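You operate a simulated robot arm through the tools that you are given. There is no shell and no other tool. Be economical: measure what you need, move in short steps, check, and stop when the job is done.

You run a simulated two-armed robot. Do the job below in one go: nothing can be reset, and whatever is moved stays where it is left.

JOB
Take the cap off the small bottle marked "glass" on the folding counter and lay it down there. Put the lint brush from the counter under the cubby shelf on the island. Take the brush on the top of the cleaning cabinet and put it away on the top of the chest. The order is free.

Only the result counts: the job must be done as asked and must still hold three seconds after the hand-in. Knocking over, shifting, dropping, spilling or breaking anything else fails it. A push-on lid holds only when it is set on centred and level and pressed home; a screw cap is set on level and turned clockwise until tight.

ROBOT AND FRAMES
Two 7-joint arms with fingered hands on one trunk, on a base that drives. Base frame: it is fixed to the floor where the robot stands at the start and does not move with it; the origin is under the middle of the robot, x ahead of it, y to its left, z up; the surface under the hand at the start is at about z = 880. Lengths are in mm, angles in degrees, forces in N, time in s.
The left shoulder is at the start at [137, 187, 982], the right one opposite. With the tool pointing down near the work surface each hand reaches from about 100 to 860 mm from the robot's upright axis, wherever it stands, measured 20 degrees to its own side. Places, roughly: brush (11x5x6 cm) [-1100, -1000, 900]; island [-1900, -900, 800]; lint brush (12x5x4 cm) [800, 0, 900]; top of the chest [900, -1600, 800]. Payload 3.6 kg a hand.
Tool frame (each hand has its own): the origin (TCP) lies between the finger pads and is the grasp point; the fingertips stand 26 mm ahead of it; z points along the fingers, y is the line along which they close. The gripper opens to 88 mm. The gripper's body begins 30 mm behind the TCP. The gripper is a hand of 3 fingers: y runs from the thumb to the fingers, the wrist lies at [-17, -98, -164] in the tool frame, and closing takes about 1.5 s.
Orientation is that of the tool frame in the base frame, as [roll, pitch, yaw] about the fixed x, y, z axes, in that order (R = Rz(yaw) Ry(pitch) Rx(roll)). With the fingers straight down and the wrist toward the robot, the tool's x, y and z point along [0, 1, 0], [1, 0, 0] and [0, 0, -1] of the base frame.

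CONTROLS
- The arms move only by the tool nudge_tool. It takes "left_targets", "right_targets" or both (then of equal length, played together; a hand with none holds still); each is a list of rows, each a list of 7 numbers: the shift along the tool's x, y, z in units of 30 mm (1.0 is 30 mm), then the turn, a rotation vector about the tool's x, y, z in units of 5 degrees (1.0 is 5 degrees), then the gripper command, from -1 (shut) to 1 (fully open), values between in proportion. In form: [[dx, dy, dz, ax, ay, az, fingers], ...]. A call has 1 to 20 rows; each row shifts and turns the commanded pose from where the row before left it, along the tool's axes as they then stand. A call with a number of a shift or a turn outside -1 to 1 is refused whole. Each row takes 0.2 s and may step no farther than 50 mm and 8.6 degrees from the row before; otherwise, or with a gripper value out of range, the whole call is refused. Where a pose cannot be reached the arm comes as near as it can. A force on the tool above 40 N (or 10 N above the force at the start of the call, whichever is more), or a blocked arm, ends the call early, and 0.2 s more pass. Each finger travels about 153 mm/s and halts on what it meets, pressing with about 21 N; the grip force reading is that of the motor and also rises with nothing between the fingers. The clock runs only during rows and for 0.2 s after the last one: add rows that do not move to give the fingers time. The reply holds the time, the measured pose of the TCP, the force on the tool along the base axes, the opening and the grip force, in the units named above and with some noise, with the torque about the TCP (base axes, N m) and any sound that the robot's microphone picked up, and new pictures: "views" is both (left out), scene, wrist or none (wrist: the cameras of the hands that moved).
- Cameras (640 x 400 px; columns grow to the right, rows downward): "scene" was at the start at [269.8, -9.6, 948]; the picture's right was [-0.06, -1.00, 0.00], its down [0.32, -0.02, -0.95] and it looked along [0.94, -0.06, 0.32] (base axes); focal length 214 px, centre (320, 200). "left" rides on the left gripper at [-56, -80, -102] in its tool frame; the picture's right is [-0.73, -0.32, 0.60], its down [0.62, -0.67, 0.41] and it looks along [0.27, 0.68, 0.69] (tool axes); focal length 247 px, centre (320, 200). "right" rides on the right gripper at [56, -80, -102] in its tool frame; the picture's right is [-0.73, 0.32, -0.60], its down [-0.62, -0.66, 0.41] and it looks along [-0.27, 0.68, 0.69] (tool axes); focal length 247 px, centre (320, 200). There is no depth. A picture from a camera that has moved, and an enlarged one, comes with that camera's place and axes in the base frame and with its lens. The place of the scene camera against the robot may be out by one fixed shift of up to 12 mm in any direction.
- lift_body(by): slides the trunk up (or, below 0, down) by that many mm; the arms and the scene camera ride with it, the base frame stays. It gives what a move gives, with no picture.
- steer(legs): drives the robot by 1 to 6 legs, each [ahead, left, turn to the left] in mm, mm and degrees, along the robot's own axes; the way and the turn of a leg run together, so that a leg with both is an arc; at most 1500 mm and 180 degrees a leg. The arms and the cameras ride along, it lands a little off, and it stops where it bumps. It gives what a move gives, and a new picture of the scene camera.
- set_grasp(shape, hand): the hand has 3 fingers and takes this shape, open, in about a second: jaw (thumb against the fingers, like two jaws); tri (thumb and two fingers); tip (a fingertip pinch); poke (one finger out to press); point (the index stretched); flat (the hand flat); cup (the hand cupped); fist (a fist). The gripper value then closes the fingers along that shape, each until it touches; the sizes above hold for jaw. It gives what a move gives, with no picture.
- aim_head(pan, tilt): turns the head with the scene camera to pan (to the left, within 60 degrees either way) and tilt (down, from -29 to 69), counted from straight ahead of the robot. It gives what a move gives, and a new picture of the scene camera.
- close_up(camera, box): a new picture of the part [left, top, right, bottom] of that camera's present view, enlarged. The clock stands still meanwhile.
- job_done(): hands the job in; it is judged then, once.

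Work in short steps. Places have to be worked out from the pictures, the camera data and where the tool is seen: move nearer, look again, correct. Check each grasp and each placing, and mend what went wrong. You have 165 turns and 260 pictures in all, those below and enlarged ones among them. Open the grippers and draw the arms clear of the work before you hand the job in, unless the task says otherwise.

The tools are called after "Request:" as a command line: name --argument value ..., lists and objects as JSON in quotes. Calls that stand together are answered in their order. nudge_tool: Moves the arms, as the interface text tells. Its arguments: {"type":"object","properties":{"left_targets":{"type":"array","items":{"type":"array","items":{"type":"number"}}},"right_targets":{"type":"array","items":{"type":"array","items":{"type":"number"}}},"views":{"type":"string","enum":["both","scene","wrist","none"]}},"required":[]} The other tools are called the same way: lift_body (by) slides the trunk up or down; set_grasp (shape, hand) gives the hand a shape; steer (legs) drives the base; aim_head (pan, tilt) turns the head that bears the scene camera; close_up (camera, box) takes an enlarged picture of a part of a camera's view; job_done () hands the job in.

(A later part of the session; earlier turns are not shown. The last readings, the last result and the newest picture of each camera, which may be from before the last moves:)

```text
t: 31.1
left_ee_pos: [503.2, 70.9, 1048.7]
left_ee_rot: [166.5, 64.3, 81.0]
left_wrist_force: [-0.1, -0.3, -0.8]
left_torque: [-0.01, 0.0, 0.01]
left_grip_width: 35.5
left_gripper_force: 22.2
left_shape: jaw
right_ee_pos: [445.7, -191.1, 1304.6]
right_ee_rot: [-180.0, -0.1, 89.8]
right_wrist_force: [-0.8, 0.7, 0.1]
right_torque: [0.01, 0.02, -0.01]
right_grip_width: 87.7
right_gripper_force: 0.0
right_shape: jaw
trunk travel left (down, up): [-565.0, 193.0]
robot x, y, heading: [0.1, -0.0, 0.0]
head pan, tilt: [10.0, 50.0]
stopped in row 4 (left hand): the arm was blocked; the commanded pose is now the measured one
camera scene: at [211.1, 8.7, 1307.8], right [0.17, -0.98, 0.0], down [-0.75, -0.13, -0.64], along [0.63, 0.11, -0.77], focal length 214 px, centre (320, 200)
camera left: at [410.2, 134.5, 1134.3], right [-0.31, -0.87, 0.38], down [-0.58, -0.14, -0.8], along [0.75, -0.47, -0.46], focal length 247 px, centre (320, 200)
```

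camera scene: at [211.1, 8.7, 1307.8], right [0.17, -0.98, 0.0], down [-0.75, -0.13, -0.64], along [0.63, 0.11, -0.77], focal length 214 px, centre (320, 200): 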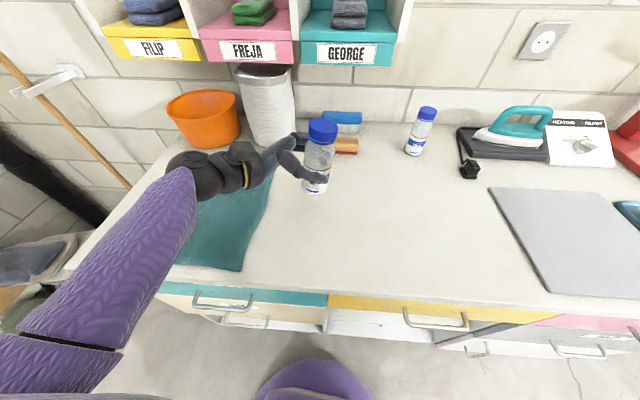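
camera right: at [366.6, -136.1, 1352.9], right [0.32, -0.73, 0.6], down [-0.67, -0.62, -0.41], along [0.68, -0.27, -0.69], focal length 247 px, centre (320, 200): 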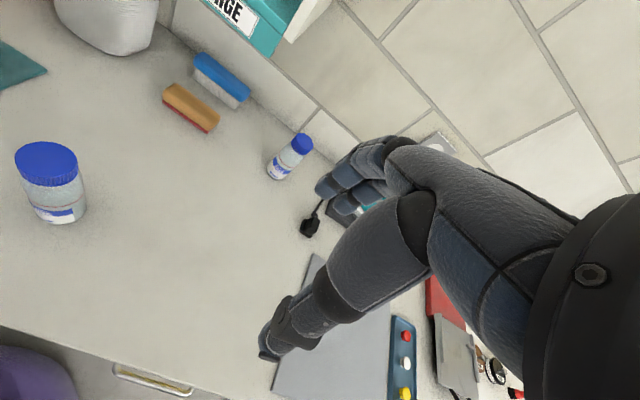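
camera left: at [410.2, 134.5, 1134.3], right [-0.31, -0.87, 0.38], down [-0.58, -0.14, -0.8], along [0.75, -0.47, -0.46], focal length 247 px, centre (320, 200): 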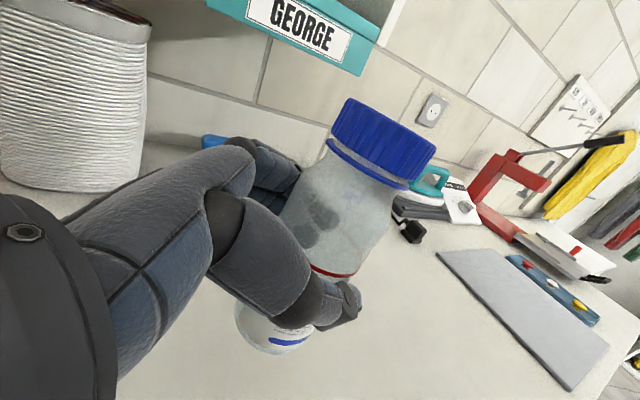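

The wrist seems near a joint limit when pointing straight right. As the bottle is in the air, I yaw the hand 40° so the fingers point more forward, which should free the wrist.

Request:
nudge_tool --left_targets '[[-0.1, 0, -0.1, -0.9, 0.1, -0.42, -1], [-0.1, 0, -0.1, -0.9, 0.1, -0.42, -1], [-0.1, 0, -0.1, -0.9, 0.1, -0.42, -1], [-0.1, 0, -0.1, -0.9, 0.1, -0.42, -1], [-0.1, 0, -0.1, -0.9, 0.1, -0.42, -1], [-0.1, 0, -0.1, -0.9, 0.1, -0.42, -1], [-0.1, 0, -0.1, -0.9, 0.1, -0.42, -1], [-0.1, 0, -0.1, -0.9, 0.1, -0.42, -1], [0, 0, 0, 0, 0, 0, -1]]' --views "both"

```text
t: 32.2
left_ee_pos: [512.6, 144.1, 1054.5]
left_ee_rot: [160.1, 55.0, 97.4]
left_wrist_force: [1.3, -0.7, -1.4]
left_torque: [-0.06, 0.0, 0.03]
left_grip_width: 35.1
left_gripper_force: 20.3
left_shape: jaw
right_ee_pos: [445.4, -190.9, 1303.2]
right_ee_rot: [-179.9, 0.0, 89.9]
right_wrist_force: [0.3, -1.0, 0.3]
right_torque: [0.01, 0.02, 0.01]
right_grip_width: 87.8
right_gripper_force: 0.0
right_shape: jaw
trunk travel left (down, up): [-565.0, 193.0]
robot x, y, heading: [-4.0, 3.2, -0.0]
head pan, tilt: [10.0, 50.0]
stopped in row 5 (left hand): the arm was blocked; the commanded pose is now the measured one
camera scene: at [210.9, 8.9, 1307.9], right [0.17, -0.98, 0.0], down [-0.75, -0.13, -0.64], along [0.63, 0.11, -0.77], focal length 214 px, centre (320, 200)
camera left: at [399.5, 153.1, 1140.5], right [0.03, -0.98, 0.22], down [-0.46, -0.21, -0.86], along [0.89, -0.07, -0.46], focal length 247 px, centre (320, 200)
```

scene: 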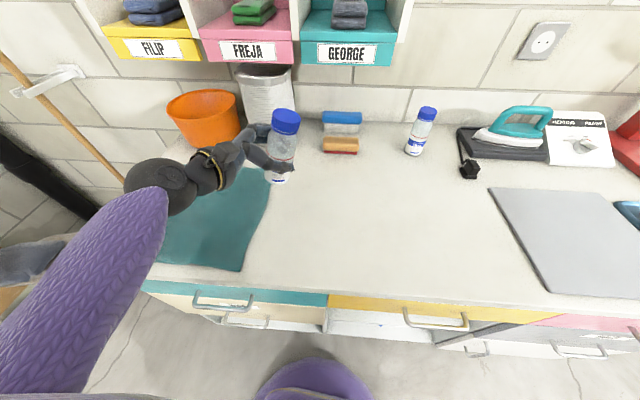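
left: 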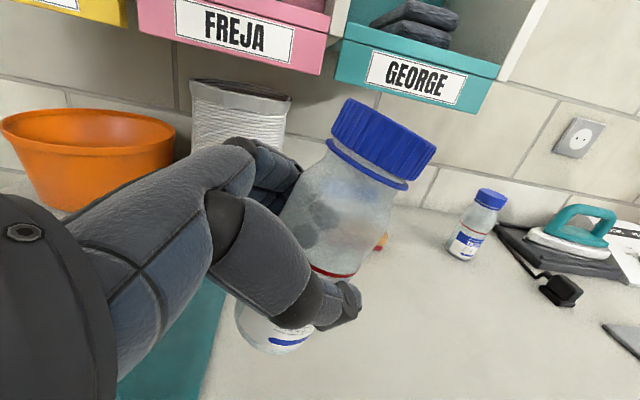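

It's still blocked: with the trunk this high the forearm slopes steeply and the wrist runs into its limit. I lift the bottle straight up about 190 mm, so the forearm becomes more level, before levelling the bottle.

Request:
nudge_tool --left_targets '[[-0.819, 0.196, -0.539, 0, 0, 0, -1], [-0.819, 0.196, -0.539, 0, 0, 0, -1], [-0.819, 0.196, -0.539, 0, 0, 0, -1], [-0.819, 0.196, -0.539, 0, 0, 0, -1], [-0.819, 0.196, -0.539, 0, 0, 0, -1], [-0.819, 0.196, -0.539, 0, 0, 0, -1], [0, 0, 0, 0, 0, 0, -1]]' --views "scene"

```text
t: 33.8
left_ee_pos: [514.5, 143.3, 1233.5]
left_ee_rot: [160.2, 55.3, 97.7]
left_wrist_force: [-1.4, -0.5, -1.6]
left_torque: [0.0, -0.02, -0.02]
left_grip_width: 35.2
left_gripper_force: 21.3
left_shape: jaw
right_ee_pos: [445.4, -191.5, 1303.9]
right_ee_rot: [180.0, 0.1, 89.9]
right_wrist_force: [0.1, -0.9, -0.5]
right_torque: [0.0, 0.03, 0.01]
right_grip_width: 87.9
right_gripper_force: 0.0
right_shape: jaw
trunk travel left (down, up): [-565.0, 193.0]
robot x, y, heading: [0.8, 4.2, -0.3]
head pan, tilt: [10.0, 50.0]
camera scene: at [211.0, 8.8, 1307.8], right [0.17, -0.98, 0.0], down [-0.75, -0.13, -0.64], along [0.63, 0.11, -0.77], focal length 214 px, centre (320, 200)
```

scene: 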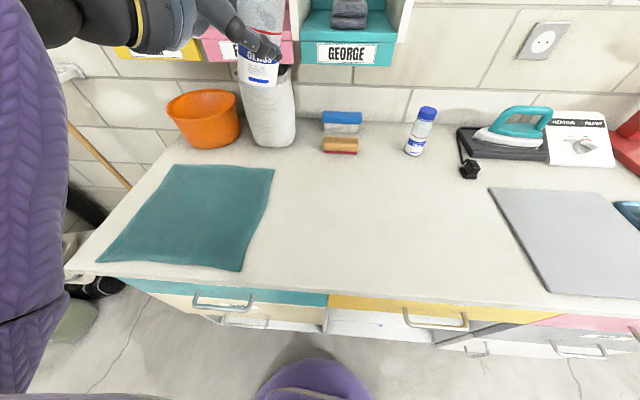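

That lifted freely. Now I level the bottle (about -15° about tool y) and tilt the head up to see it.

Request:
nudge_tool --left_targets '[[0, 0, 0, -0.22, -1, 0, -1], [0, 0, 0, -0.22, -1, 0, -1], [0, 0, 0, -0.22, -1, 0, -1], [0, 0, 0, 0, 0, 0, -1]]' --views "none"

Request:
aim_head --pan 15 --tilt 8

Request:
close_up --camera "left" --box '[0, 0, 640, 400]'

```text
t: 34.8
left_ee_pos: [513.0, 141.7, 1234.0]
left_ee_rot: [143.3, 68.6, 82.4]
left_wrist_force: [-0.9, 0.2, -1.7]
left_torque: [-0.03, 0.01, -0.04]
left_grip_width: 35.1
left_gripper_force: 20.8
left_shape: jaw
right_ee_pos: [445.6, -191.3, 1303.4]
right_ee_rot: [-180.0, 0.0, 89.9]
right_wrist_force: [0.0, 0.0, 0.2]
right_torque: [-0.01, 0.0, 0.01]
right_grip_width: 87.8
right_gripper_force: 0.0
right_shape: jaw
trunk travel left (down, up): [-565.0, 193.0]
robot x, y, heading: [2.4, 0.8, 0.1]
head pan, tilt: [10.0, 50.0]
```

```text
t: 35.9
left_ee_pos: [511.9, 142.4, 1235.0]
left_ee_rot: [143.4, 68.5, 82.5]
left_wrist_force: [0.5, 0.6, -2.0]
left_torque: [-0.03, -0.01, 0.0]
left_grip_width: 35.4
left_gripper_force: 20.8
left_shape: jaw
right_ee_pos: [446.2, -191.5, 1305.0]
right_ee_rot: [-180.0, 0.0, 89.9]
right_wrist_force: [1.4, -0.2, 0.2]
right_torque: [0.02, -0.01, 0.02]
right_grip_width: 87.5
right_gripper_force: 0.1
right_shape: jaw
trunk travel left (down, up): [-565.0, 193.0]
robot x, y, heading: [1.6, -1.0, 0.3]
head pan, tilt: [15.0, 8.0]
camera scene: at [224.7, 19.3, 1372.9], right [0.26, -0.97, 0.0], down [-0.14, -0.04, -0.99], along [0.96, 0.26, -0.14], focal length 214 px, centre (320, 200)
```

scene: 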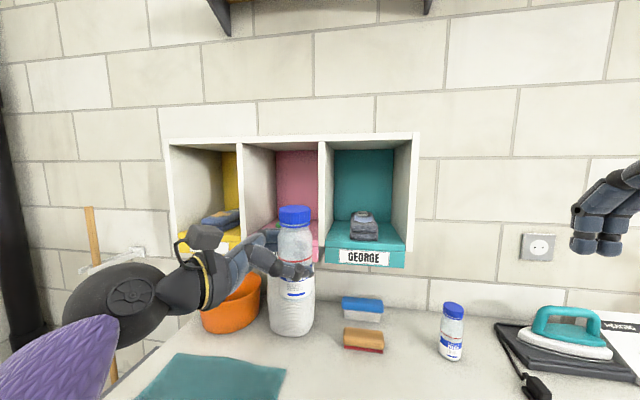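

```text
1.00 times, centred on (320, 200) of left (not enlarged: the box is as wide or as high as the picture)
camera zoom: at [389.9, 170.6, 1300.2], right [-0.02, -0.9, 0.44], down [-0.35, -0.41, -0.85], along [0.94, -0.17, -0.3], focal length 247 px, centre (320, 200)
```

zoom: 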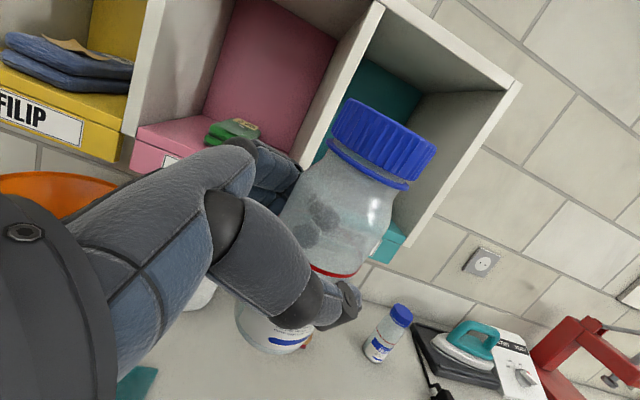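

The bottle looks near upright. I zoom in to check its tilt.

Request:
close_up --camera "scene" --box '[220, 190, 360, 330]'

```text
2.86 times, centred on (290, 260) of scene
camera zoom: at [224.7, 19.3, 1372.9], right [0.26, -0.97, 0.0], down [-0.14, -0.04, -0.99], along [0.96, 0.26, -0.14], focal length 613 px, centre (406, 29)
```

zoom: 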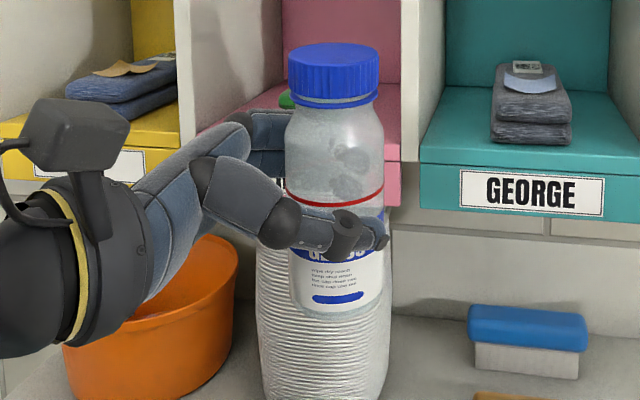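

Lateral lean is about zero. I zoom in on the cap's ellipse to judge the fore-aft lean.

Request:
close_up --camera "scene" --box '[270, 195, 320, 226]'

Request:
close_up --camera "scene" --box '[270, 270, 330, 310]'

```text
12.80 times, centred on (295, 210) of scene
camera zoom: at [224.7, 19.3, 1372.9], right [0.26, -0.97, 0.0], down [-0.14, -0.04, -0.99], along [0.96, 0.26, -0.14], focal length 2745 px, centre (640, 66)
```

zoom: 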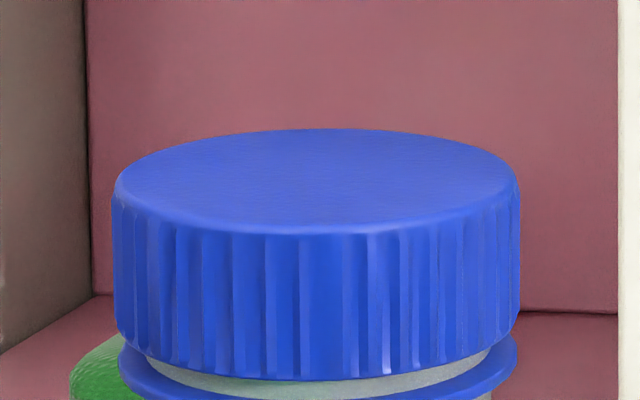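

```text
10.00 times, centred on (300, 290) of scene
camera zoom: at [224.7, 19.3, 1372.9], right [0.26, -0.97, 0.0], down [-0.14, -0.04, -0.99], along [0.96, 0.26, -0.14], focal length 2145 px, centre (520, -700)
```

zoom: 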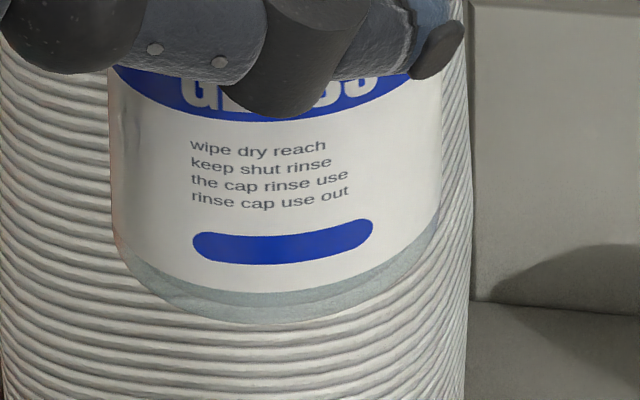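

The cap top is triangulated at about [513, 136, 1315], and the bottle is upright to within ~3°. I raise the right hand and bring it over the cap.

Request:
nudge_tool --right_targets '[[0, 0, -1, 0, 0, 0, 1], [0, 0, -1, 0, 0, 0, 1], [0, 0, -1, 0, 0, 0, 1], [0, 0, -1, 0, 0, 0, 1], [1, 0.2, 0, 0, 0, 0, 1], [1, 0.2, 0, 0, 0, 0, 1], [1, 0.2, 0, 0, 0, 0, 1], [1, 0.2, 0, 0, 0, 0, 1], [1, 0.2, 0, 0, 0, 0, 1], [1, 0.2, 0, 0, 0, 0, 1], [1, 0.2, 0, 0, 0, 0, 1], [1, 0.2, 0, 0, 0, 0, 1], [1, 0.2, 0, 0, 0, 0, 1], [1, 0.2, 0, 0, 0, 0, 1], [0.9, 0.2, 0, 0, 0, 0, 1], [0, 0, 0, 0, 0, 0, 1]]' --views "both"

```text
t: 39.3
left_ee_pos: [513.2, 141.7, 1234.7]
left_ee_rot: [143.7, 68.5, 82.7]
left_wrist_force: [-0.3, -0.4, -1.5]
left_torque: [0.01, 0.0, 0.0]
left_grip_width: 35.3
left_gripper_force: 20.7
left_shape: jaw
right_ee_pos: [511.5, 133.7, 1424.4]
right_ee_rot: [-179.9, 0.0, 89.9]
right_wrist_force: [-0.2, 0.5, 0.3]
right_torque: [0.0, -0.01, 0.06]
right_grip_width: 87.5
right_gripper_force: 0.0
right_shape: jaw
trunk travel left (down, up): [-565.0, 193.0]
robot x, y, heading: [0.8, -1.9, 0.3]
head pan, tilt: [15.0, 8.0]
camera scene: at [224.9, 18.6, 1372.9], right [0.26, -0.97, 0.0], down [-0.13, -0.04, -0.99], along [0.96, 0.26, -0.14], focal length 214 px, centre (320, 200)
camera right: at [432.4, 189.4, 1528.5], right [0.32, -0.73, 0.6], down [-0.67, -0.62, -0.41], along [0.68, -0.27, -0.69], focal length 247 px, centre (320, 200)
```

scene: 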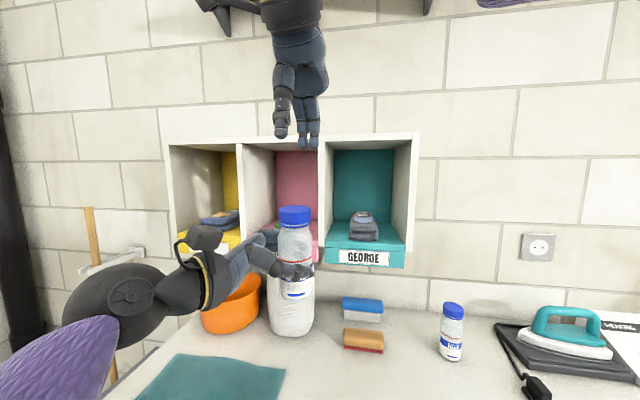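
right: 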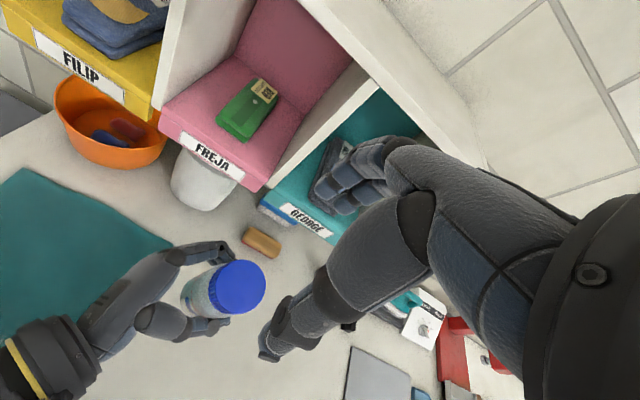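

The combined estimate is cap top ≈ [506, 137, 1312]. I descend most of the way, with the fingertips ending just above the cap top, and check.

Request:
nudge_tool --right_targets '[[0.11, -0.15, 0.9, 0, 0, 0, 1], [0, 0, 0.9, 0, 0, 0, 1], [0, 0, 0.7, 0, 0, 0, 1], [0, 0, 0, 0, 0, 0, 1]]' --views "both"

Request:
close_up --camera "scene" --box '[245, 130, 345, 230]'

```text
t: 40.3
left_ee_pos: [511.5, 143.2, 1235.1]
left_ee_rot: [143.3, 68.6, 82.4]
left_wrist_force: [-0.3, 0.0, -1.2]
left_torque: [0.02, 0.02, -0.01]
left_grip_width: 34.9
left_gripper_force: 21.1
left_shape: jaw
right_ee_pos: [507.2, 138.3, 1350.1]
right_ee_rot: [-180.0, 0.0, 89.9]
right_wrist_force: [0.2, 0.3, 0.2]
right_torque: [-0.01, -0.01, 0.02]
right_grip_width: 87.7
right_gripper_force: 0.0
right_shape: jaw
trunk travel left (down, up): [-565.0, 193.0]
robot x, y, heading: [0.4, -1.2, 0.0]
head pan, tilt: [15.0, 8.0]
camera scene: at [224.6, 19.3, 1373.0], right [0.26, -0.97, 0.0], down [-0.13, -0.04, -0.99], along [0.96, 0.26, -0.14], focal length 214 px, centre (320, 200)
camera right: at [428.5, 194.1, 1453.0], right [0.32, -0.73, 0.6], down [-0.67, -0.62, -0.41], along [0.68, -0.27, -0.69], focal length 247 px, centre (320, 200)
```

scene: 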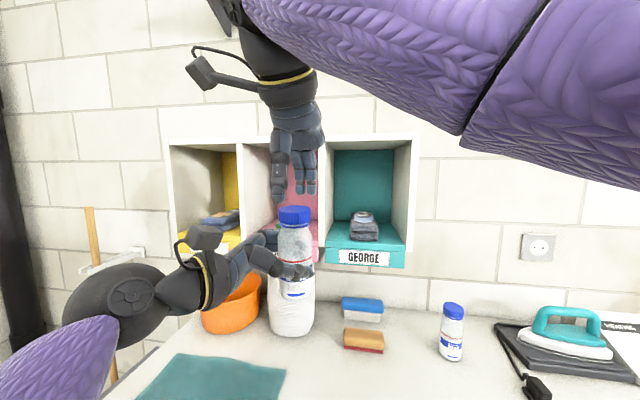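
right: 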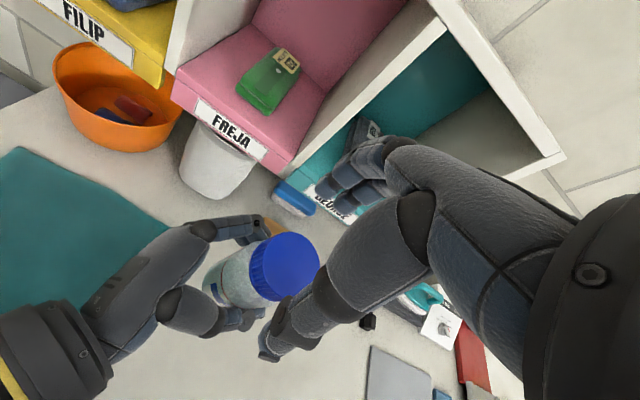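

```text
4.00 times, centred on (295, 180) of scene
camera zoom: at [224.6, 19.3, 1373.0], right [0.26, -0.97, 0.0], down [-0.13, -0.04, -0.99], along [0.96, 0.26, -0.14], focal length 858 px, centre (420, 280)
```

zoom: 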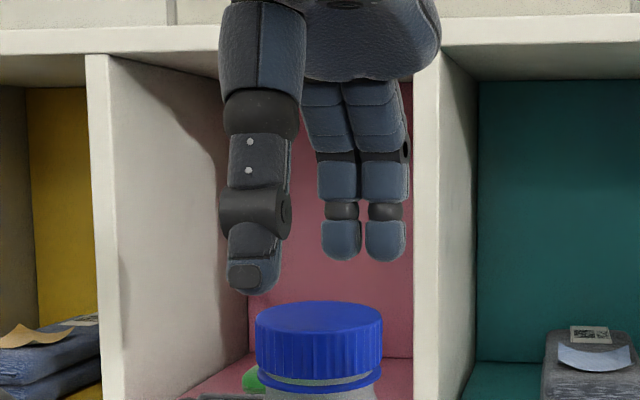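

The fingers straddle the cap evenly. I descend 33 mm to the gripping height.

Request:
nudge_tool --right_targets '[[0, -0.08, 0.55, 0, 0, 0, 1], [0, 0, 0.55, 0, 0, 0, 1], [0, 0, 0, 0, 0, 0, 1]]' --views "wrist"

Request:
close_up --camera "scene" --box '[245, 130, 345, 230]'

```text
t: 41.1
left_ee_pos: [512.5, 144.1, 1234.3]
left_ee_rot: [143.4, 68.5, 82.4]
left_wrist_force: [0.3, 0.6, -2.3]
left_torque: [0.02, -0.02, 0.01]
left_grip_width: 35.3
left_gripper_force: 21.7
left_shape: jaw
right_ee_pos: [504.3, 139.0, 1315.7]
right_ee_rot: [179.9, 0.1, 89.9]
right_wrist_force: [0.2, 0.3, -0.1]
right_torque: [-0.02, -0.01, 0.04]
right_grip_width: 87.4
right_gripper_force: 0.0
right_shape: jaw
trunk travel left (down, up): [-565.0, 193.0]
robot x, y, heading: [-0.2, -1.6, -0.0]
head pan, tilt: [15.0, 8.0]
camera right: at [425.9, 194.0, 1420.1], right [0.32, -0.73, 0.6], down [-0.67, -0.62, -0.41], along [0.67, -0.27, -0.69], focal length 247 px, centre (320, 200)
```

right: 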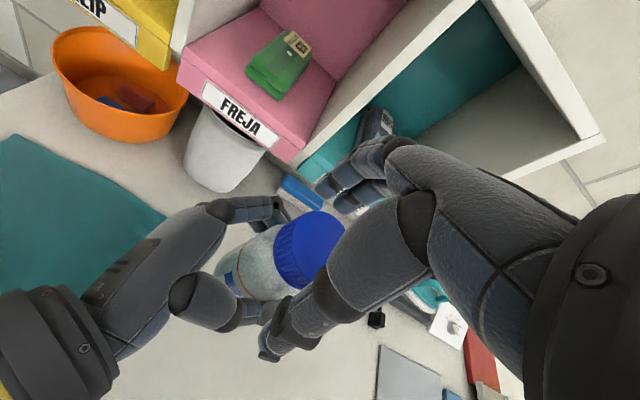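

```text
4.00 times, centred on (295, 180) of scene
camera zoom: at [224.6, 19.4, 1372.9], right [0.26, -0.97, 0.0], down [-0.13, -0.04, -0.99], along [0.96, 0.26, -0.14], focal length 858 px, centre (420, 280)
```

zoom: 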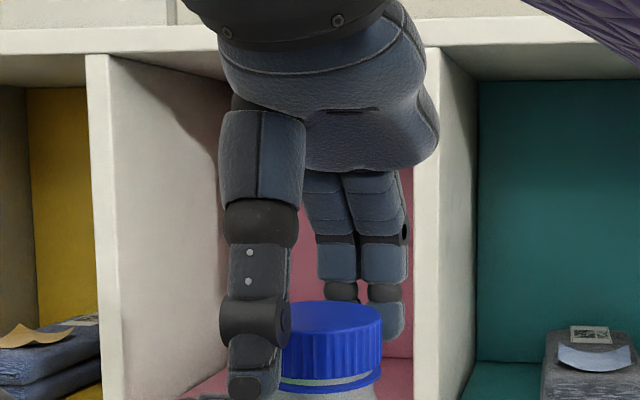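

Thumb and fingers straddle the cap at the right height. I close the right hand.

Request:
nudge_tool --right_targets '[[0, 0, 0, 0, 0, 0, 0.3], [0, 0, 0, 0, 0, 0, 0.1], [0, 0, 0, 0, 0, 0, -1], [0, 0, 0, 0, 0, 0, -1], [0, 0, 0, 0, 0, 0, -1]]' --views "wrist"

Request:
close_up --camera "scene" --box '[245, 130, 345, 230]'

```text
t: 42.3
left_ee_pos: [511.8, 141.7, 1234.9]
left_ee_rot: [143.4, 68.5, 82.5]
left_wrist_force: [0.4, -0.2, -1.4]
left_torque: [-0.01, 0.01, -0.04]
left_grip_width: 35.0
left_gripper_force: 21.6
left_shape: jaw
right_ee_pos: [505.7, 139.5, 1315.2]
right_ee_rot: [-180.0, -0.1, 89.9]
right_wrist_force: [0.9, 0.2, -0.9]
right_torque: [0.0, -0.1, 0.05]
right_grip_width: 38.4
right_gripper_force: 20.5
right_shape: jaw
trunk travel left (down, up): [-565.0, 193.0]
robot x, y, heading: [-0.4, -0.4, 0.0]
head pan, tilt: [15.0, 8.0]
camera right: at [426.1, 194.0, 1420.2], right [0.32, -0.73, 0.6], down [-0.67, -0.62, -0.41], along [0.67, -0.27, -0.69], focal length 247 px, centre (320, 200)
```

right: 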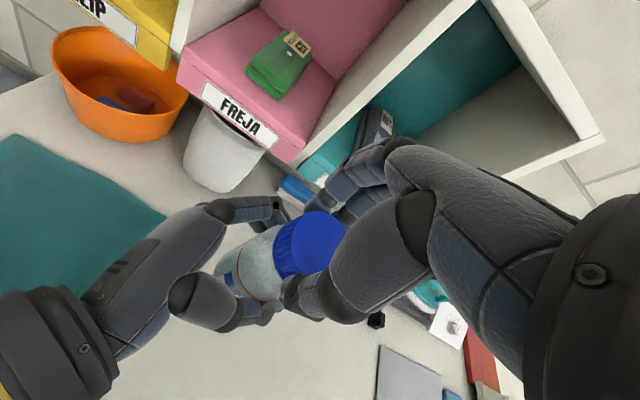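

```text
4.00 times, centred on (295, 180) of scene
camera zoom: at [224.7, 19.4, 1372.9], right [0.26, -0.97, 0.0], down [-0.13, -0.04, -0.99], along [0.96, 0.26, -0.14], focal length 858 px, centre (420, 280)
```

zoom: 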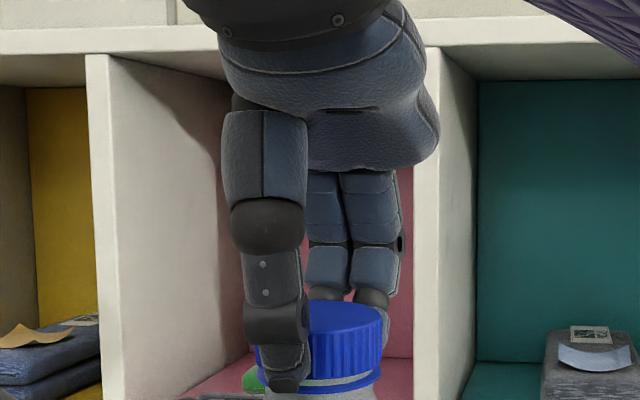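

The cap is gripped at 20 N. I turn it counterclockwise (−z of the right tool) by 50°.

Request:
nudge_tool --right_targets '[[0, 0, 0, 0, 0, -1, -1], [0, 0, 0, 0, 0, -1, -1], [0, 0, 0, 0, 0, -1, -1], [0, 0, 0, 0, 0, -1, -1], [0, 0, 0, 0, 0, -1, -1], [0, 0, 0, 0, 0, -1, -1], [0, 0, 0, 0, 0, -1, -1], [0, 0, 0, 0, 0, -1, -1], [0, 0, 0, 0, 0, -1, -1], [0, 0, 0, 0, 0, -1, -1], [0, 0, 0, 0, 0, 0, -1]]' --views "both"

Request:
close_up --camera "scene" --box '[235, 140, 355, 260]'

```text
t: 44.7
left_ee_pos: [513.5, 142.5, 1233.9]
left_ee_rot: [143.2, 68.6, 82.3]
left_wrist_force: [0.8, 1.3, -2.0]
left_torque: [-0.02, 0.08, 0.01]
left_grip_width: 35.1
left_gripper_force: 21.3
left_shape: jaw
right_ee_pos: [505.2, 137.6, 1315.7]
right_ee_rot: [-180.0, 0.0, 140.0]
right_wrist_force: [-1.1, 0.1, 1.5]
right_torque: [-0.09, -0.02, -0.03]
right_grip_width: 38.2
right_gripper_force: 21.5
right_shape: jaw
trunk travel left (down, up): [-565.0, 193.0]
robot x, y, heading: [-0.7, 0.4, 0.0]
head pan, tilt: [15.0, 8.0]
camera scene: at [224.6, 19.4, 1372.9], right [0.26, -0.97, 0.0], down [-0.13, -0.04, -0.99], along [0.96, 0.26, -0.14], focal length 214 px, centre (320, 200)
camera right: at [412.0, 112.8, 1420.3], right [0.77, -0.23, 0.6], down [0.05, -0.91, -0.41], along [0.64, 0.35, -0.69], focal length 247 px, centre (320, 200)
```

scene: 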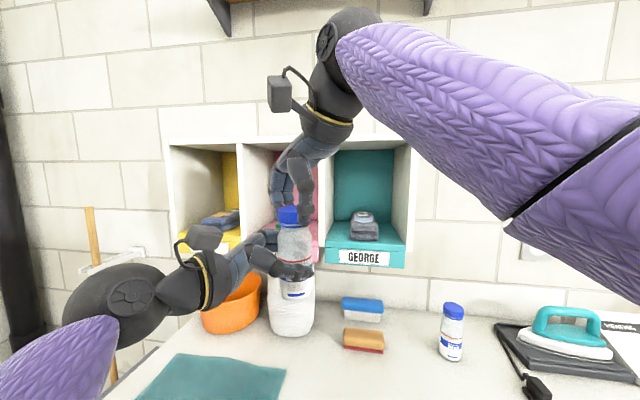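
right: 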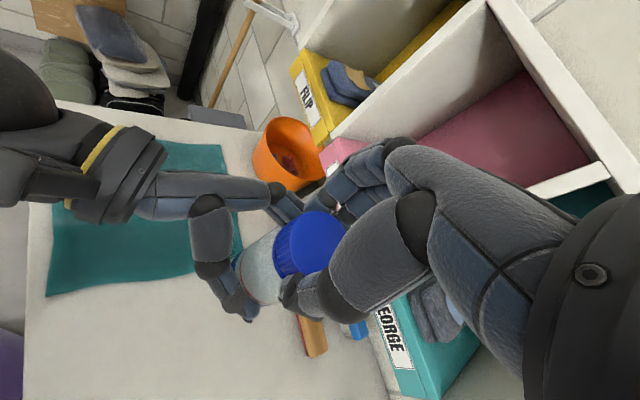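

```text
3.33 times, centred on (295, 200) of scene
camera zoom: at [224.6, 19.4, 1372.9], right [0.26, -0.97, 0.0], down [-0.13, -0.04, -0.99], along [0.96, 0.26, -0.14], focal length 715 px, centre (403, 200)
```

zoom: 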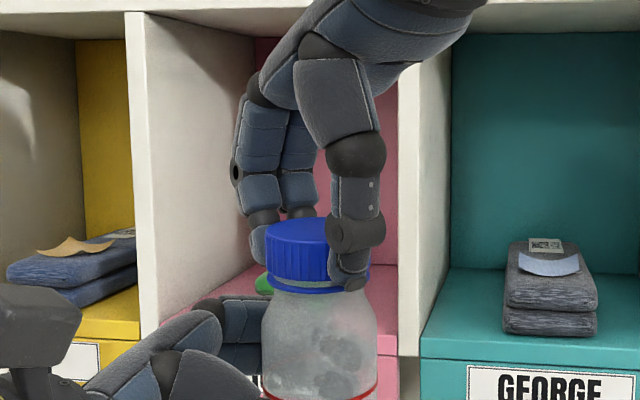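

The bottle didn't rotate, and the reach is comfortable. I turn a further 45°.

Request:
nudge_tool --right_targets '[[0, 0, 0, 0, 0, -1, -1], [0, 0, 0, 0, 0, -1, -1], [0, 0, 0, 0, 0, -1, -1], [0, 0, 0, 0, 0, -1, -1], [0, 0, 0, 0, 0, -1, -1], [0, 0, 0, 0, 0, -1, -1], [0, 0, 0, 0, 0, -1, -1], [0, 0, 0, 0, 0, -1, -1], [0, 0, 0, 0, 0, -1, -1], [0, 0, 0, 0, 0, 0, -1]]' --views "wrist"

Request:
close_up --camera "scene" --box '[235, 140, 355, 260]'

```text
t: 46.9
left_ee_pos: [513.6, 143.0, 1234.6]
left_ee_rot: [143.1, 68.6, 82.1]
left_wrist_force: [0.0, 3.9, -4.7]
left_torque: [0.03, 0.06, 0.02]
left_grip_width: 35.3
left_gripper_force: 20.8
left_shape: jaw
right_ee_pos: [504.7, 139.1, 1316.4]
right_ee_rot: [-180.0, -0.1, -175.0]
right_wrist_force: [-0.2, -4.1, 2.0]
right_torque: [-0.38, -0.1, -0.06]
right_grip_width: 38.0
right_gripper_force: 20.7
right_shape: jaw
trunk travel left (down, up): [-565.0, 193.0]
robot x, y, heading: [-2.5, -2.0, 0.0]
head pan, tilt: [15.0, 8.0]
camera right: at [456.6, 53.3, 1419.9], right [0.7, 0.38, 0.6], down [0.68, -0.61, -0.41], along [0.21, 0.7, -0.69], focal length 247 px, centre (320, 200)
```

right: 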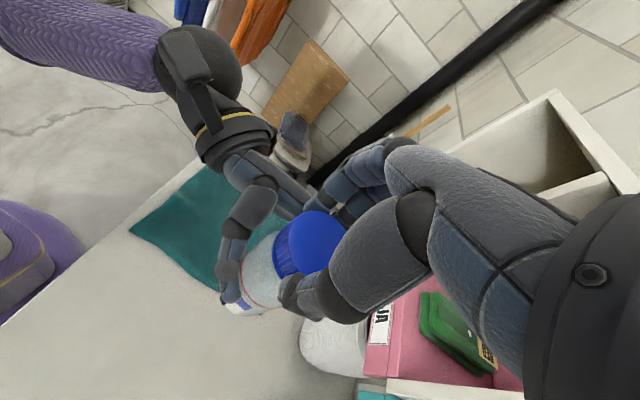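

```text
3.33 times, centred on (295, 200) of scene
camera zoom: at [224.7, 19.3, 1372.9], right [0.26, -0.97, 0.0], down [-0.13, -0.04, -0.99], along [0.96, 0.26, -0.14], focal length 715 px, centre (403, 200)
```

zoom: 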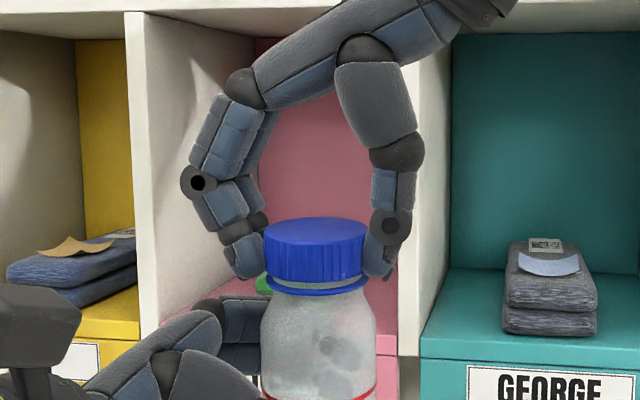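

Slight upward loads show that the cap is climbing. I turn another 35°, rising a little with it.

Request:
nudge_tool --right_targets '[[0, 0, -0.02, 0, 0, -1, -1], [0, 0, -0.01, 0, 0, -1, -1], [0, 0, -0.01, 0, 0, -1, -1], [0, 0, -0.01, 0, 0, -1, -1], [0, 0, -0.01, 0, 0, -1, -1], [0, 0, -0.01, 0, 0, -1, -1], [0, 0, -0.01, 0, 0, -1, -1], [0, 0, 0, 0, 0, 0, -1]]' --views "none"

Request:
close_up --camera "scene" --box '[235, 140, 355, 260]'

```text
t: 48.7
left_ee_pos: [512.8, 142.8, 1235.2]
left_ee_rot: [143.2, 68.5, 82.2]
left_wrist_force: [-16.1, -1.3, -0.5]
left_torque: [0.05, -0.85, -0.08]
left_grip_width: 35.5
left_gripper_force: 20.7
left_shape: jaw
right_ee_pos: [478.5, 132.6, 1314.0]
right_ee_rot: [-180.0, 0.0, -152.6]
right_wrist_force: [16.5, 1.3, 0.3]
right_torque: [0.06, -0.35, -0.04]
right_grip_width: 37.1
right_gripper_force: 20.7
right_shape: jaw
right hand out of reach, approached as far as the arm can: row 2, 3, 4, 6, 7
trunk travel left (down, up): [-565.0, 193.0]
robot x, y, heading: [-0.2, -1.4, -0.2]
head pan, tilt: [15.0, 8.0]
```

```text
3.33 times, centred on (295, 200) of scene
camera zoom: at [224.8, 19.1, 1372.9], right [0.26, -0.97, 0.0], down [-0.13, -0.04, -0.99], along [0.96, 0.26, -0.14], focal length 715 px, centre (403, 200)
```

zoom: 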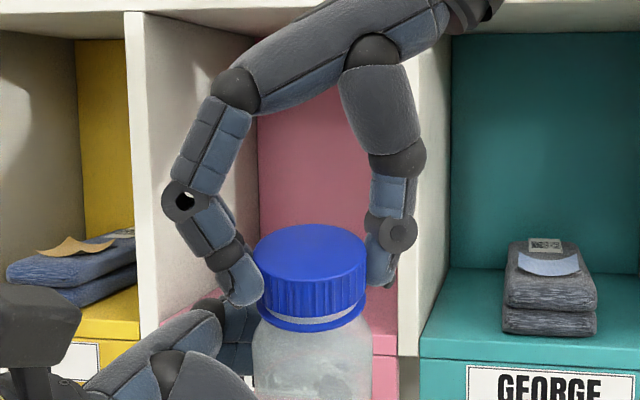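

That last turn went out of reach and pulled the bottle toward me. I turn back 25° to restore the position before regrasping.

Request:
nudge_tool --right_targets '[[0, 0, 0, 0, 0, 1, -1], [0, 0, 0, 0, 0, 1, -1], [0, 0, 0, 0, 0, 1, -1], [0, 0, 0, 0, 0, 1, -1], [0, 0, 0, 0, 0, 1, -1], [0, 0, 0, 0, 0, 0, -1]]' --views "none"

Request:
close_up --camera "scene" --box '[225, 150, 375, 300]'

```text
t: 50.1
left_ee_pos: [513.0, 142.6, 1234.6]
left_ee_rot: [143.9, 68.6, 82.8]
left_wrist_force: [-13.8, -9.3, 0.2]
left_torque: [-0.08, -0.77, -0.05]
left_grip_width: 35.5
left_gripper_force: 20.9
left_shape: jaw
right_ee_pos: [479.6, 133.1, 1315.1]
right_ee_rot: [-180.0, 0.0, -177.5]
right_wrist_force: [13.4, 9.2, -0.9]
right_torque: [0.78, -0.29, 0.25]
right_grip_width: 37.2
right_gripper_force: 21.0
right_shape: jaw
trunk travel left (down, up): [-565.0, 193.0]
robot x, y, heading: [0.2, 2.1, 0.1]
head pan, tilt: [15.0, 8.0]
```

```text
2.67 times, centred on (300, 225) of scene
camera zoom: at [224.8, 19.3, 1372.9], right [0.26, -0.97, 0.0], down [-0.13, -0.04, -0.99], along [0.96, 0.26, -0.14], focal length 572 px, centre (373, 133)
```

zoom: 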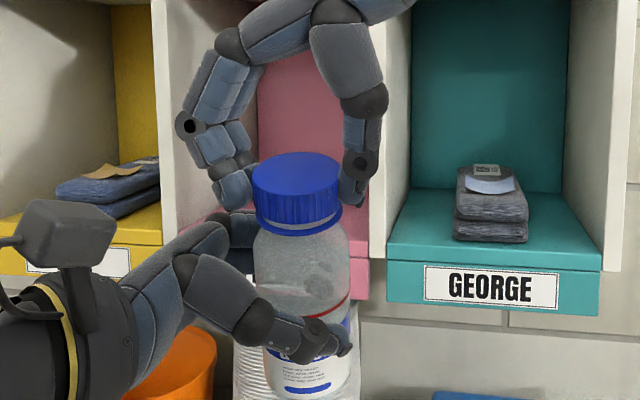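

The commanded pose followed the measured one, so I move the cap back by +25 mm x and +6 mm y to set the bottle upright again.

Request:
nudge_tool --right_targets '[[-0.42, 0.1, 0, 0, 0, 0, -1], [-0.42, 0.1, 0, 0, 0, 0, -1], [0, 0, 0, 0, 0, 0, -1]]' --views "none"

Request:
close_up --camera "scene" --box '[225, 150, 375, 300]'

```text
t: 50.9
left_ee_pos: [513.6, 143.7, 1234.2]
left_ee_rot: [144.2, 68.5, 83.5]
left_wrist_force: [5.7, -2.2, -9.5]
left_torque: [0.01, 0.27, 0.03]
left_grip_width: 33.7
left_gripper_force: 20.9
left_shape: jaw
right_ee_pos: [502.9, 139.1, 1316.1]
right_ee_rot: [179.9, 0.0, -177.4]
right_wrist_force: [-5.4, 0.8, 7.0]
right_torque: [0.12, 0.1, 0.07]
right_grip_width: 38.1
right_gripper_force: 21.5
right_shape: jaw
trunk travel left (down, up): [-565.0, 193.0]
robot x, y, heading: [-1.4, 0.5, 0.2]
head pan, tilt: [15.0, 8.0]
```

```text
2.67 times, centred on (300, 225) of scene
camera zoom: at [224.7, 19.1, 1372.9], right [0.26, -0.97, 0.0], down [-0.13, -0.04, -0.99], along [0.96, 0.26, -0.14], focal length 572 px, centre (373, 133)
```

zoom: 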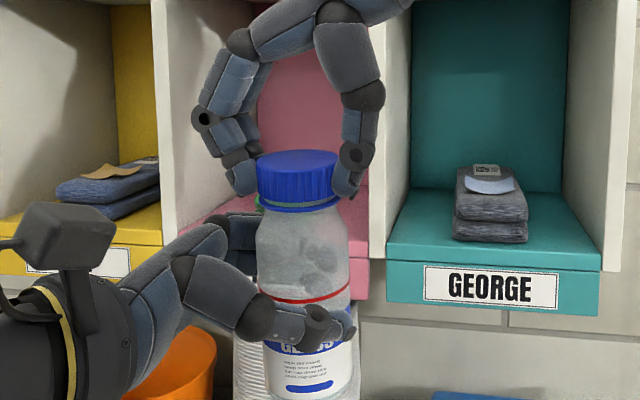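

Upright again. I open the right hand and rotate it back about 90° for the next bite.

Request:
nudge_tool --right_targets '[[0, 0, 0, 0, 0, 0, 1], [0, 0, 0, 0, 0, 0, 1], [0, 0, 0, 0, 0, 1, 1], [0, 0, 0, 0, 0, 1, 1], [0, 0, 0, 0, 0, 1, 1], [0, 0, 0, 0, 0, 1, 1], [0, 0, 0, 0, 0, 1, 1], [0, 0, 0, 0, 0, 1, 1], [0, 0, 0, 0, 0, 1, 1], [0, 0, 0, 0, 0, 1, 1], [0, 0, 0, 0, 0, 1, 1], [0, 0, 0, 0, 0, 1, 1], [0, 0, 0, 0, 0, 1, 1], [0, 0, 0, 0, 0, 1, 1], [0, 0, 0, 0, 0, 1, 1], [0, 0, 0, 0, 0, 1, 1], [0, 0, 0, 0, 0, 1, 1], [0, 0, 0, 0, 0, 1, 1], [0, 0, 0, 0, 0, 1, 1], [0, 0, 0, 0, 0, 1, 1]]' --views "wrist"

Request:
close_up --camera "scene" --box '[225, 150, 375, 300]'

```text
t: 55.1
left_ee_pos: [512.7, 143.1, 1235.1]
left_ee_rot: [143.2, 68.5, 82.3]
left_wrist_force: [-0.3, 0.6, -0.1]
left_torque: [-0.01, 0.03, -0.01]
left_grip_width: 34.0
left_gripper_force: 20.6
left_shape: jaw
right_ee_pos: [504.2, 139.6, 1314.5]
right_ee_rot: [-180.0, -0.1, 92.4]
right_wrist_force: [0.4, -0.6, -0.1]
right_torque: [-0.02, 0.0, 0.01]
right_grip_width: 87.7
right_gripper_force: 0.1
right_shape: jaw
trunk travel left (down, up): [-565.0, 193.0]
robot x, y, heading: [3.4, 1.0, 0.1]
head pan, tilt: [15.0, 8.0]
camera right: at [421.6, 192.0, 1418.9], right [0.35, -0.72, 0.6], down [-0.64, -0.65, -0.41], along [0.69, -0.24, -0.69], focal length 247 px, centre (320, 200)
```

right: 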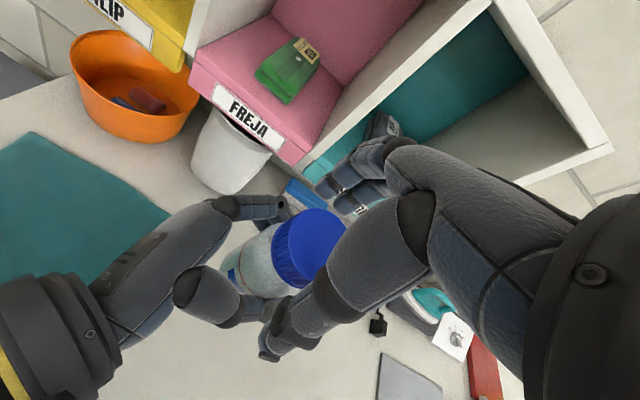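

```text
2.67 times, centred on (300, 225) of scene
camera zoom: at [224.7, 19.5, 1372.9], right [0.26, -0.97, 0.0], down [-0.13, -0.04, -0.99], along [0.96, 0.26, -0.14], focal length 572 px, centre (373, 133)
```

zoom: 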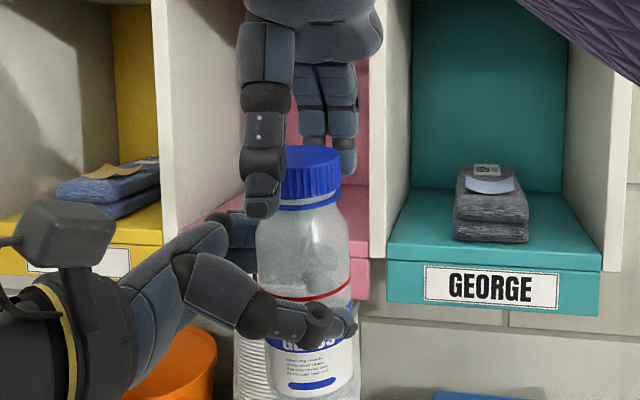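

Good position. I close again and turn 80°.

Request:
nudge_tool --right_targets '[[0, 0, 0, 0, 0, 0, 0.1], [0, 0, 0, 0, 0, 0, -1], [0, 0, 0, 0, 0, 0, -1], [0, 0, 0, 0, 0, 0, -1], [0, 0, -0.002, 0, 0, -1, -1], [0, 0, -0.002, 0, 0, -1, -1], [0, 0, -0.002, 0, 0, -1, -1], [0, 0, -0.002, 0, 0, -1, -1], [0, 0, -0.002, 0, 0, -1, -1], [0, 0, -0.002, 0, 0, -1, -1], [0, 0, -0.002, 0, 0, -1, -1], [0, 0, -0.002, 0, 0, -1, -1], [0, 0, -0.002, 0, 0, -1, -1], [0, 0, -0.002, 0, 0, -1, -1], [0, 0, -0.002, 0, 0, -1, -1], [0, 0, -0.002, 0, 0, -1, -1], [0, 0, -0.002, 0, 0, -1, -1], [0, 0, -0.002, 0, 0, -1, -1], [0, 0, -0.002, 0, 0, -1, -1], [0, 0, -0.002, 0, 0, -1, -1]]' --views "none"

Request:
close_up --camera "scene" --box '[245, 170, 345, 270]'

```text
t: 59.3
left_ee_pos: [513.7, 143.2, 1235.4]
left_ee_rot: [143.4, 68.6, 82.5]
left_wrist_force: [-0.4, 2.1, 0.9]
left_torque: [0.18, 0.01, 0.06]
left_grip_width: 33.6
left_gripper_force: 21.1
left_shape: jaw
right_ee_pos: [503.8, 139.6, 1314.9]
right_ee_rot: [180.0, 0.0, 172.5]
right_wrist_force: [1.2, -2.1, -3.0]
right_torque: [-0.39, -0.04, -0.12]
right_grip_width: 36.2
right_gripper_force: 20.5
right_shape: jaw
trunk travel left (down, up): [-565.0, 193.0]
robot x, y, heading: [0.9, 2.1, -0.1]
head pan, tilt: [15.0, 8.0]
```

```text
4.00 times, centred on (295, 220) of scene
camera zoom: at [224.8, 19.5, 1372.9], right [0.26, -0.97, 0.0], down [-0.13, -0.04, -0.99], along [0.96, 0.26, -0.14], focal length 858 px, centre (420, 120)
```

zoom: 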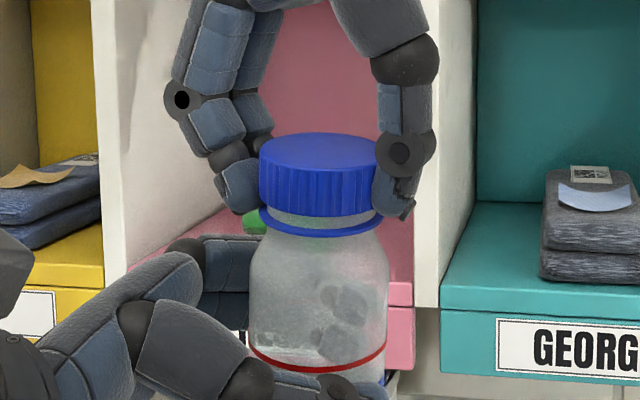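

The gap under the cap has clearly widened, so it's unscrewing. Finish with 10° more, then open and swing back for another bite.

Request:
nudge_tool --right_targets '[[0, 0, 0, 0, 0, -1, -1], [0, 0, 0, 0, 0, -1, -1], [0, 0, 0, 0, 0, 0, 1], [0, 0, 0, 0, 0, 0, 1], [0, 0, 0, 0, 0, 1, 1], [0, 0, 0, 0, 0, 1, 1], [0, 0, 0, 0, 0, 1, 1], [0, 0, 0, 0, 0, 1, 1], [0, 0, 0, 0, 0, 1, 1], [0, 0, 0, 0, 0, 1, 1], [0, 0, 0, 0, 0, 1, 1], [0, 0, 0, 0, 0, 1, 1], [0, 0, 0, 0, 0, 1, 1], [0, 0, 0, 0, 0, 1, 1], [0, 0, 0, 0, 0, 1, 1], [0, 0, 0, 0, 0, 1, 1], [0, 0, 0, 0, 0, 1, 1], [0, 0, 0, 0, 0, 1, 1], [0, 0, 0, 0, 0, 1, 1], [0, 0, 0, 0, 0, 1, 1]]' --views "none"

Request:
close_up --camera "scene" --box '[245, 170, 345, 270]'

```text
t: 63.5
left_ee_pos: [513.3, 142.5, 1234.8]
left_ee_rot: [143.4, 68.5, 82.5]
left_wrist_force: [0.2, 0.5, -2.0]
left_torque: [0.01, 0.0, 0.0]
left_grip_width: 33.5
left_gripper_force: 21.0
left_shape: jaw
right_ee_pos: [503.6, 139.4, 1316.1]
right_ee_rot: [-180.0, 0.0, 102.3]
right_wrist_force: [1.5, 0.5, -1.1]
right_torque: [0.03, 0.03, 0.01]
right_grip_width: 87.9
right_gripper_force: 0.0
right_shape: jaw
trunk travel left (down, up): [-565.0, 193.0]
robot x, y, heading: [2.5, -0.9, 0.1]
head pan, tilt: [15.0, 8.0]
```

```text
4.00 times, centred on (295, 220) of scene
camera zoom: at [224.6, 19.5, 1372.9], right [0.26, -0.97, 0.0], down [-0.13, -0.04, -0.99], along [0.96, 0.26, -0.14], focal length 858 px, centre (420, 120)
```

zoom: 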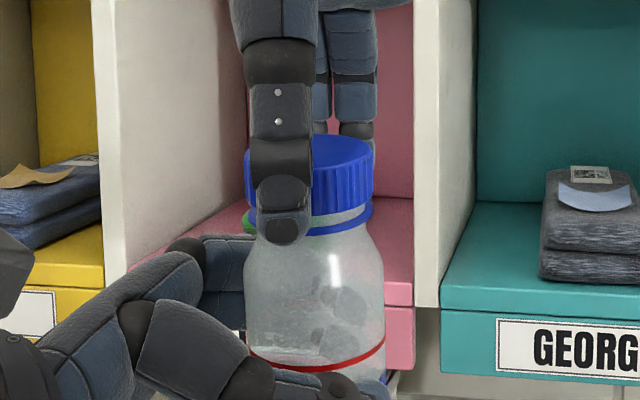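

The cap remains threaded. I swing back 15° more, rise 2 mm, close and turn again.

Request:
nudge_tool --right_targets '[[0, 0, -0.07, 0, 0, 1, 1], [0, 0, 0, 0, 0, 1, 1], [0, 0, 0, 0, 0, 1, 0.5], [0, 0, 0, 0, 0, 0, 0.1], [0, 0, 0, 0, 0, 0, -1], [0, 0, 0, 0, 0, 0, -1], [0, 0, 0, 0, 0, 0, -1], [0, 0, -0.002, 0, 0, -1, -1], [0, 0, -0.002, 0, 0, -1, -1], [0, 0, -0.002, 0, 0, -1, -1], [0, 0, -0.002, 0, 0, -1, -1], [0, 0, -0.002, 0, 0, -1, -1], [0, 0, -0.002, 0, 0, -1, -1], [0, 0, -0.002, 0, 0, -1, -1], [0, 0, -0.002, 0, 0, -1, -1], [0, 0, -0.002, 0, 0, -1, -1], [0, 0, -0.002, 0, 0, -1, -1], [0, 0, -0.002, 0, 0, -1, -1], [0, 0, -0.002, 0, 0, -1, -1], [0, 0, -0.002, 0, 0, -1, -1]]' --views "none"

Request:
nudge_tool --right_targets '[[0, 0, -0.002, 0, 0, -1, -1], [0, 0, -0.002, 0, 0, -1, -1], [0, 0, -0.002, 0, 0, -1, -1], [0, 0, -0.002, 0, 0, -1, -1], [0, 0, -0.002, 0, 0, -1, -1], [0, 0, -0.002, 0, 0, -1, -1], [0, 0, -0.002, 0, 0, -1, -1]]' --views "none"

Request:
close_up --camera "scene" --box '[245, 170, 345, 270]'

```text
t: 67.7
left_ee_pos: [514.0, 143.4, 1234.3]
left_ee_rot: [143.4, 68.5, 82.6]
left_wrist_force: [-1.0, 0.7, 0.1]
left_torque: [0.08, 0.04, 0.05]
left_grip_width: 33.6
left_gripper_force: 20.9
left_shape: jaw
right_ee_pos: [504.6, 139.8, 1319.5]
right_ee_rot: [179.9, 0.0, 152.6]
right_wrist_force: [1.2, -0.8, -1.7]
right_torque: [-0.12, -0.05, -0.06]
right_grip_width: 38.3
right_gripper_force: 20.7
right_shape: jaw
trunk travel left (down, up): [-565.0, 193.0]
robot x, y, heading: [-0.5, 1.6, -0.0]
head pan, tilt: [15.0, 8.0]
```

```text
t: 69.3
left_ee_pos: [512.2, 143.1, 1234.5]
left_ee_rot: [143.9, 68.5, 82.8]
left_wrist_force: [0.0, 0.0, -1.7]
left_torque: [0.0, -0.02, -0.02]
left_grip_width: 33.4
left_gripper_force: 21.3
left_shape: jaw
right_ee_pos: [503.0, 140.7, 1320.8]
right_ee_rot: [179.9, 0.0, -172.5]
right_wrist_force: [0.4, -0.1, 0.1]
right_torque: [0.02, 0.03, -0.01]
right_grip_width: 38.0
right_gripper_force: 21.1
right_shape: jaw
trunk travel left (down, up): [-565.0, 193.0]
robot x, y, heading: [2.6, -3.1, 0.1]
head pan, tilt: [15.0, 8.0]
```

```text
4.00 times, centred on (295, 220) of scene
camera zoom: at [224.6, 19.5, 1372.9], right [0.26, -0.97, 0.0], down [-0.13, -0.04, -0.99], along [0.96, 0.26, -0.14], focal length 858 px, centre (420, 120)
```

zoom: 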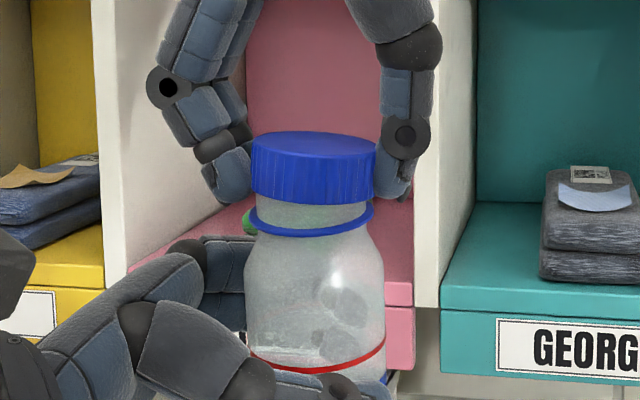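

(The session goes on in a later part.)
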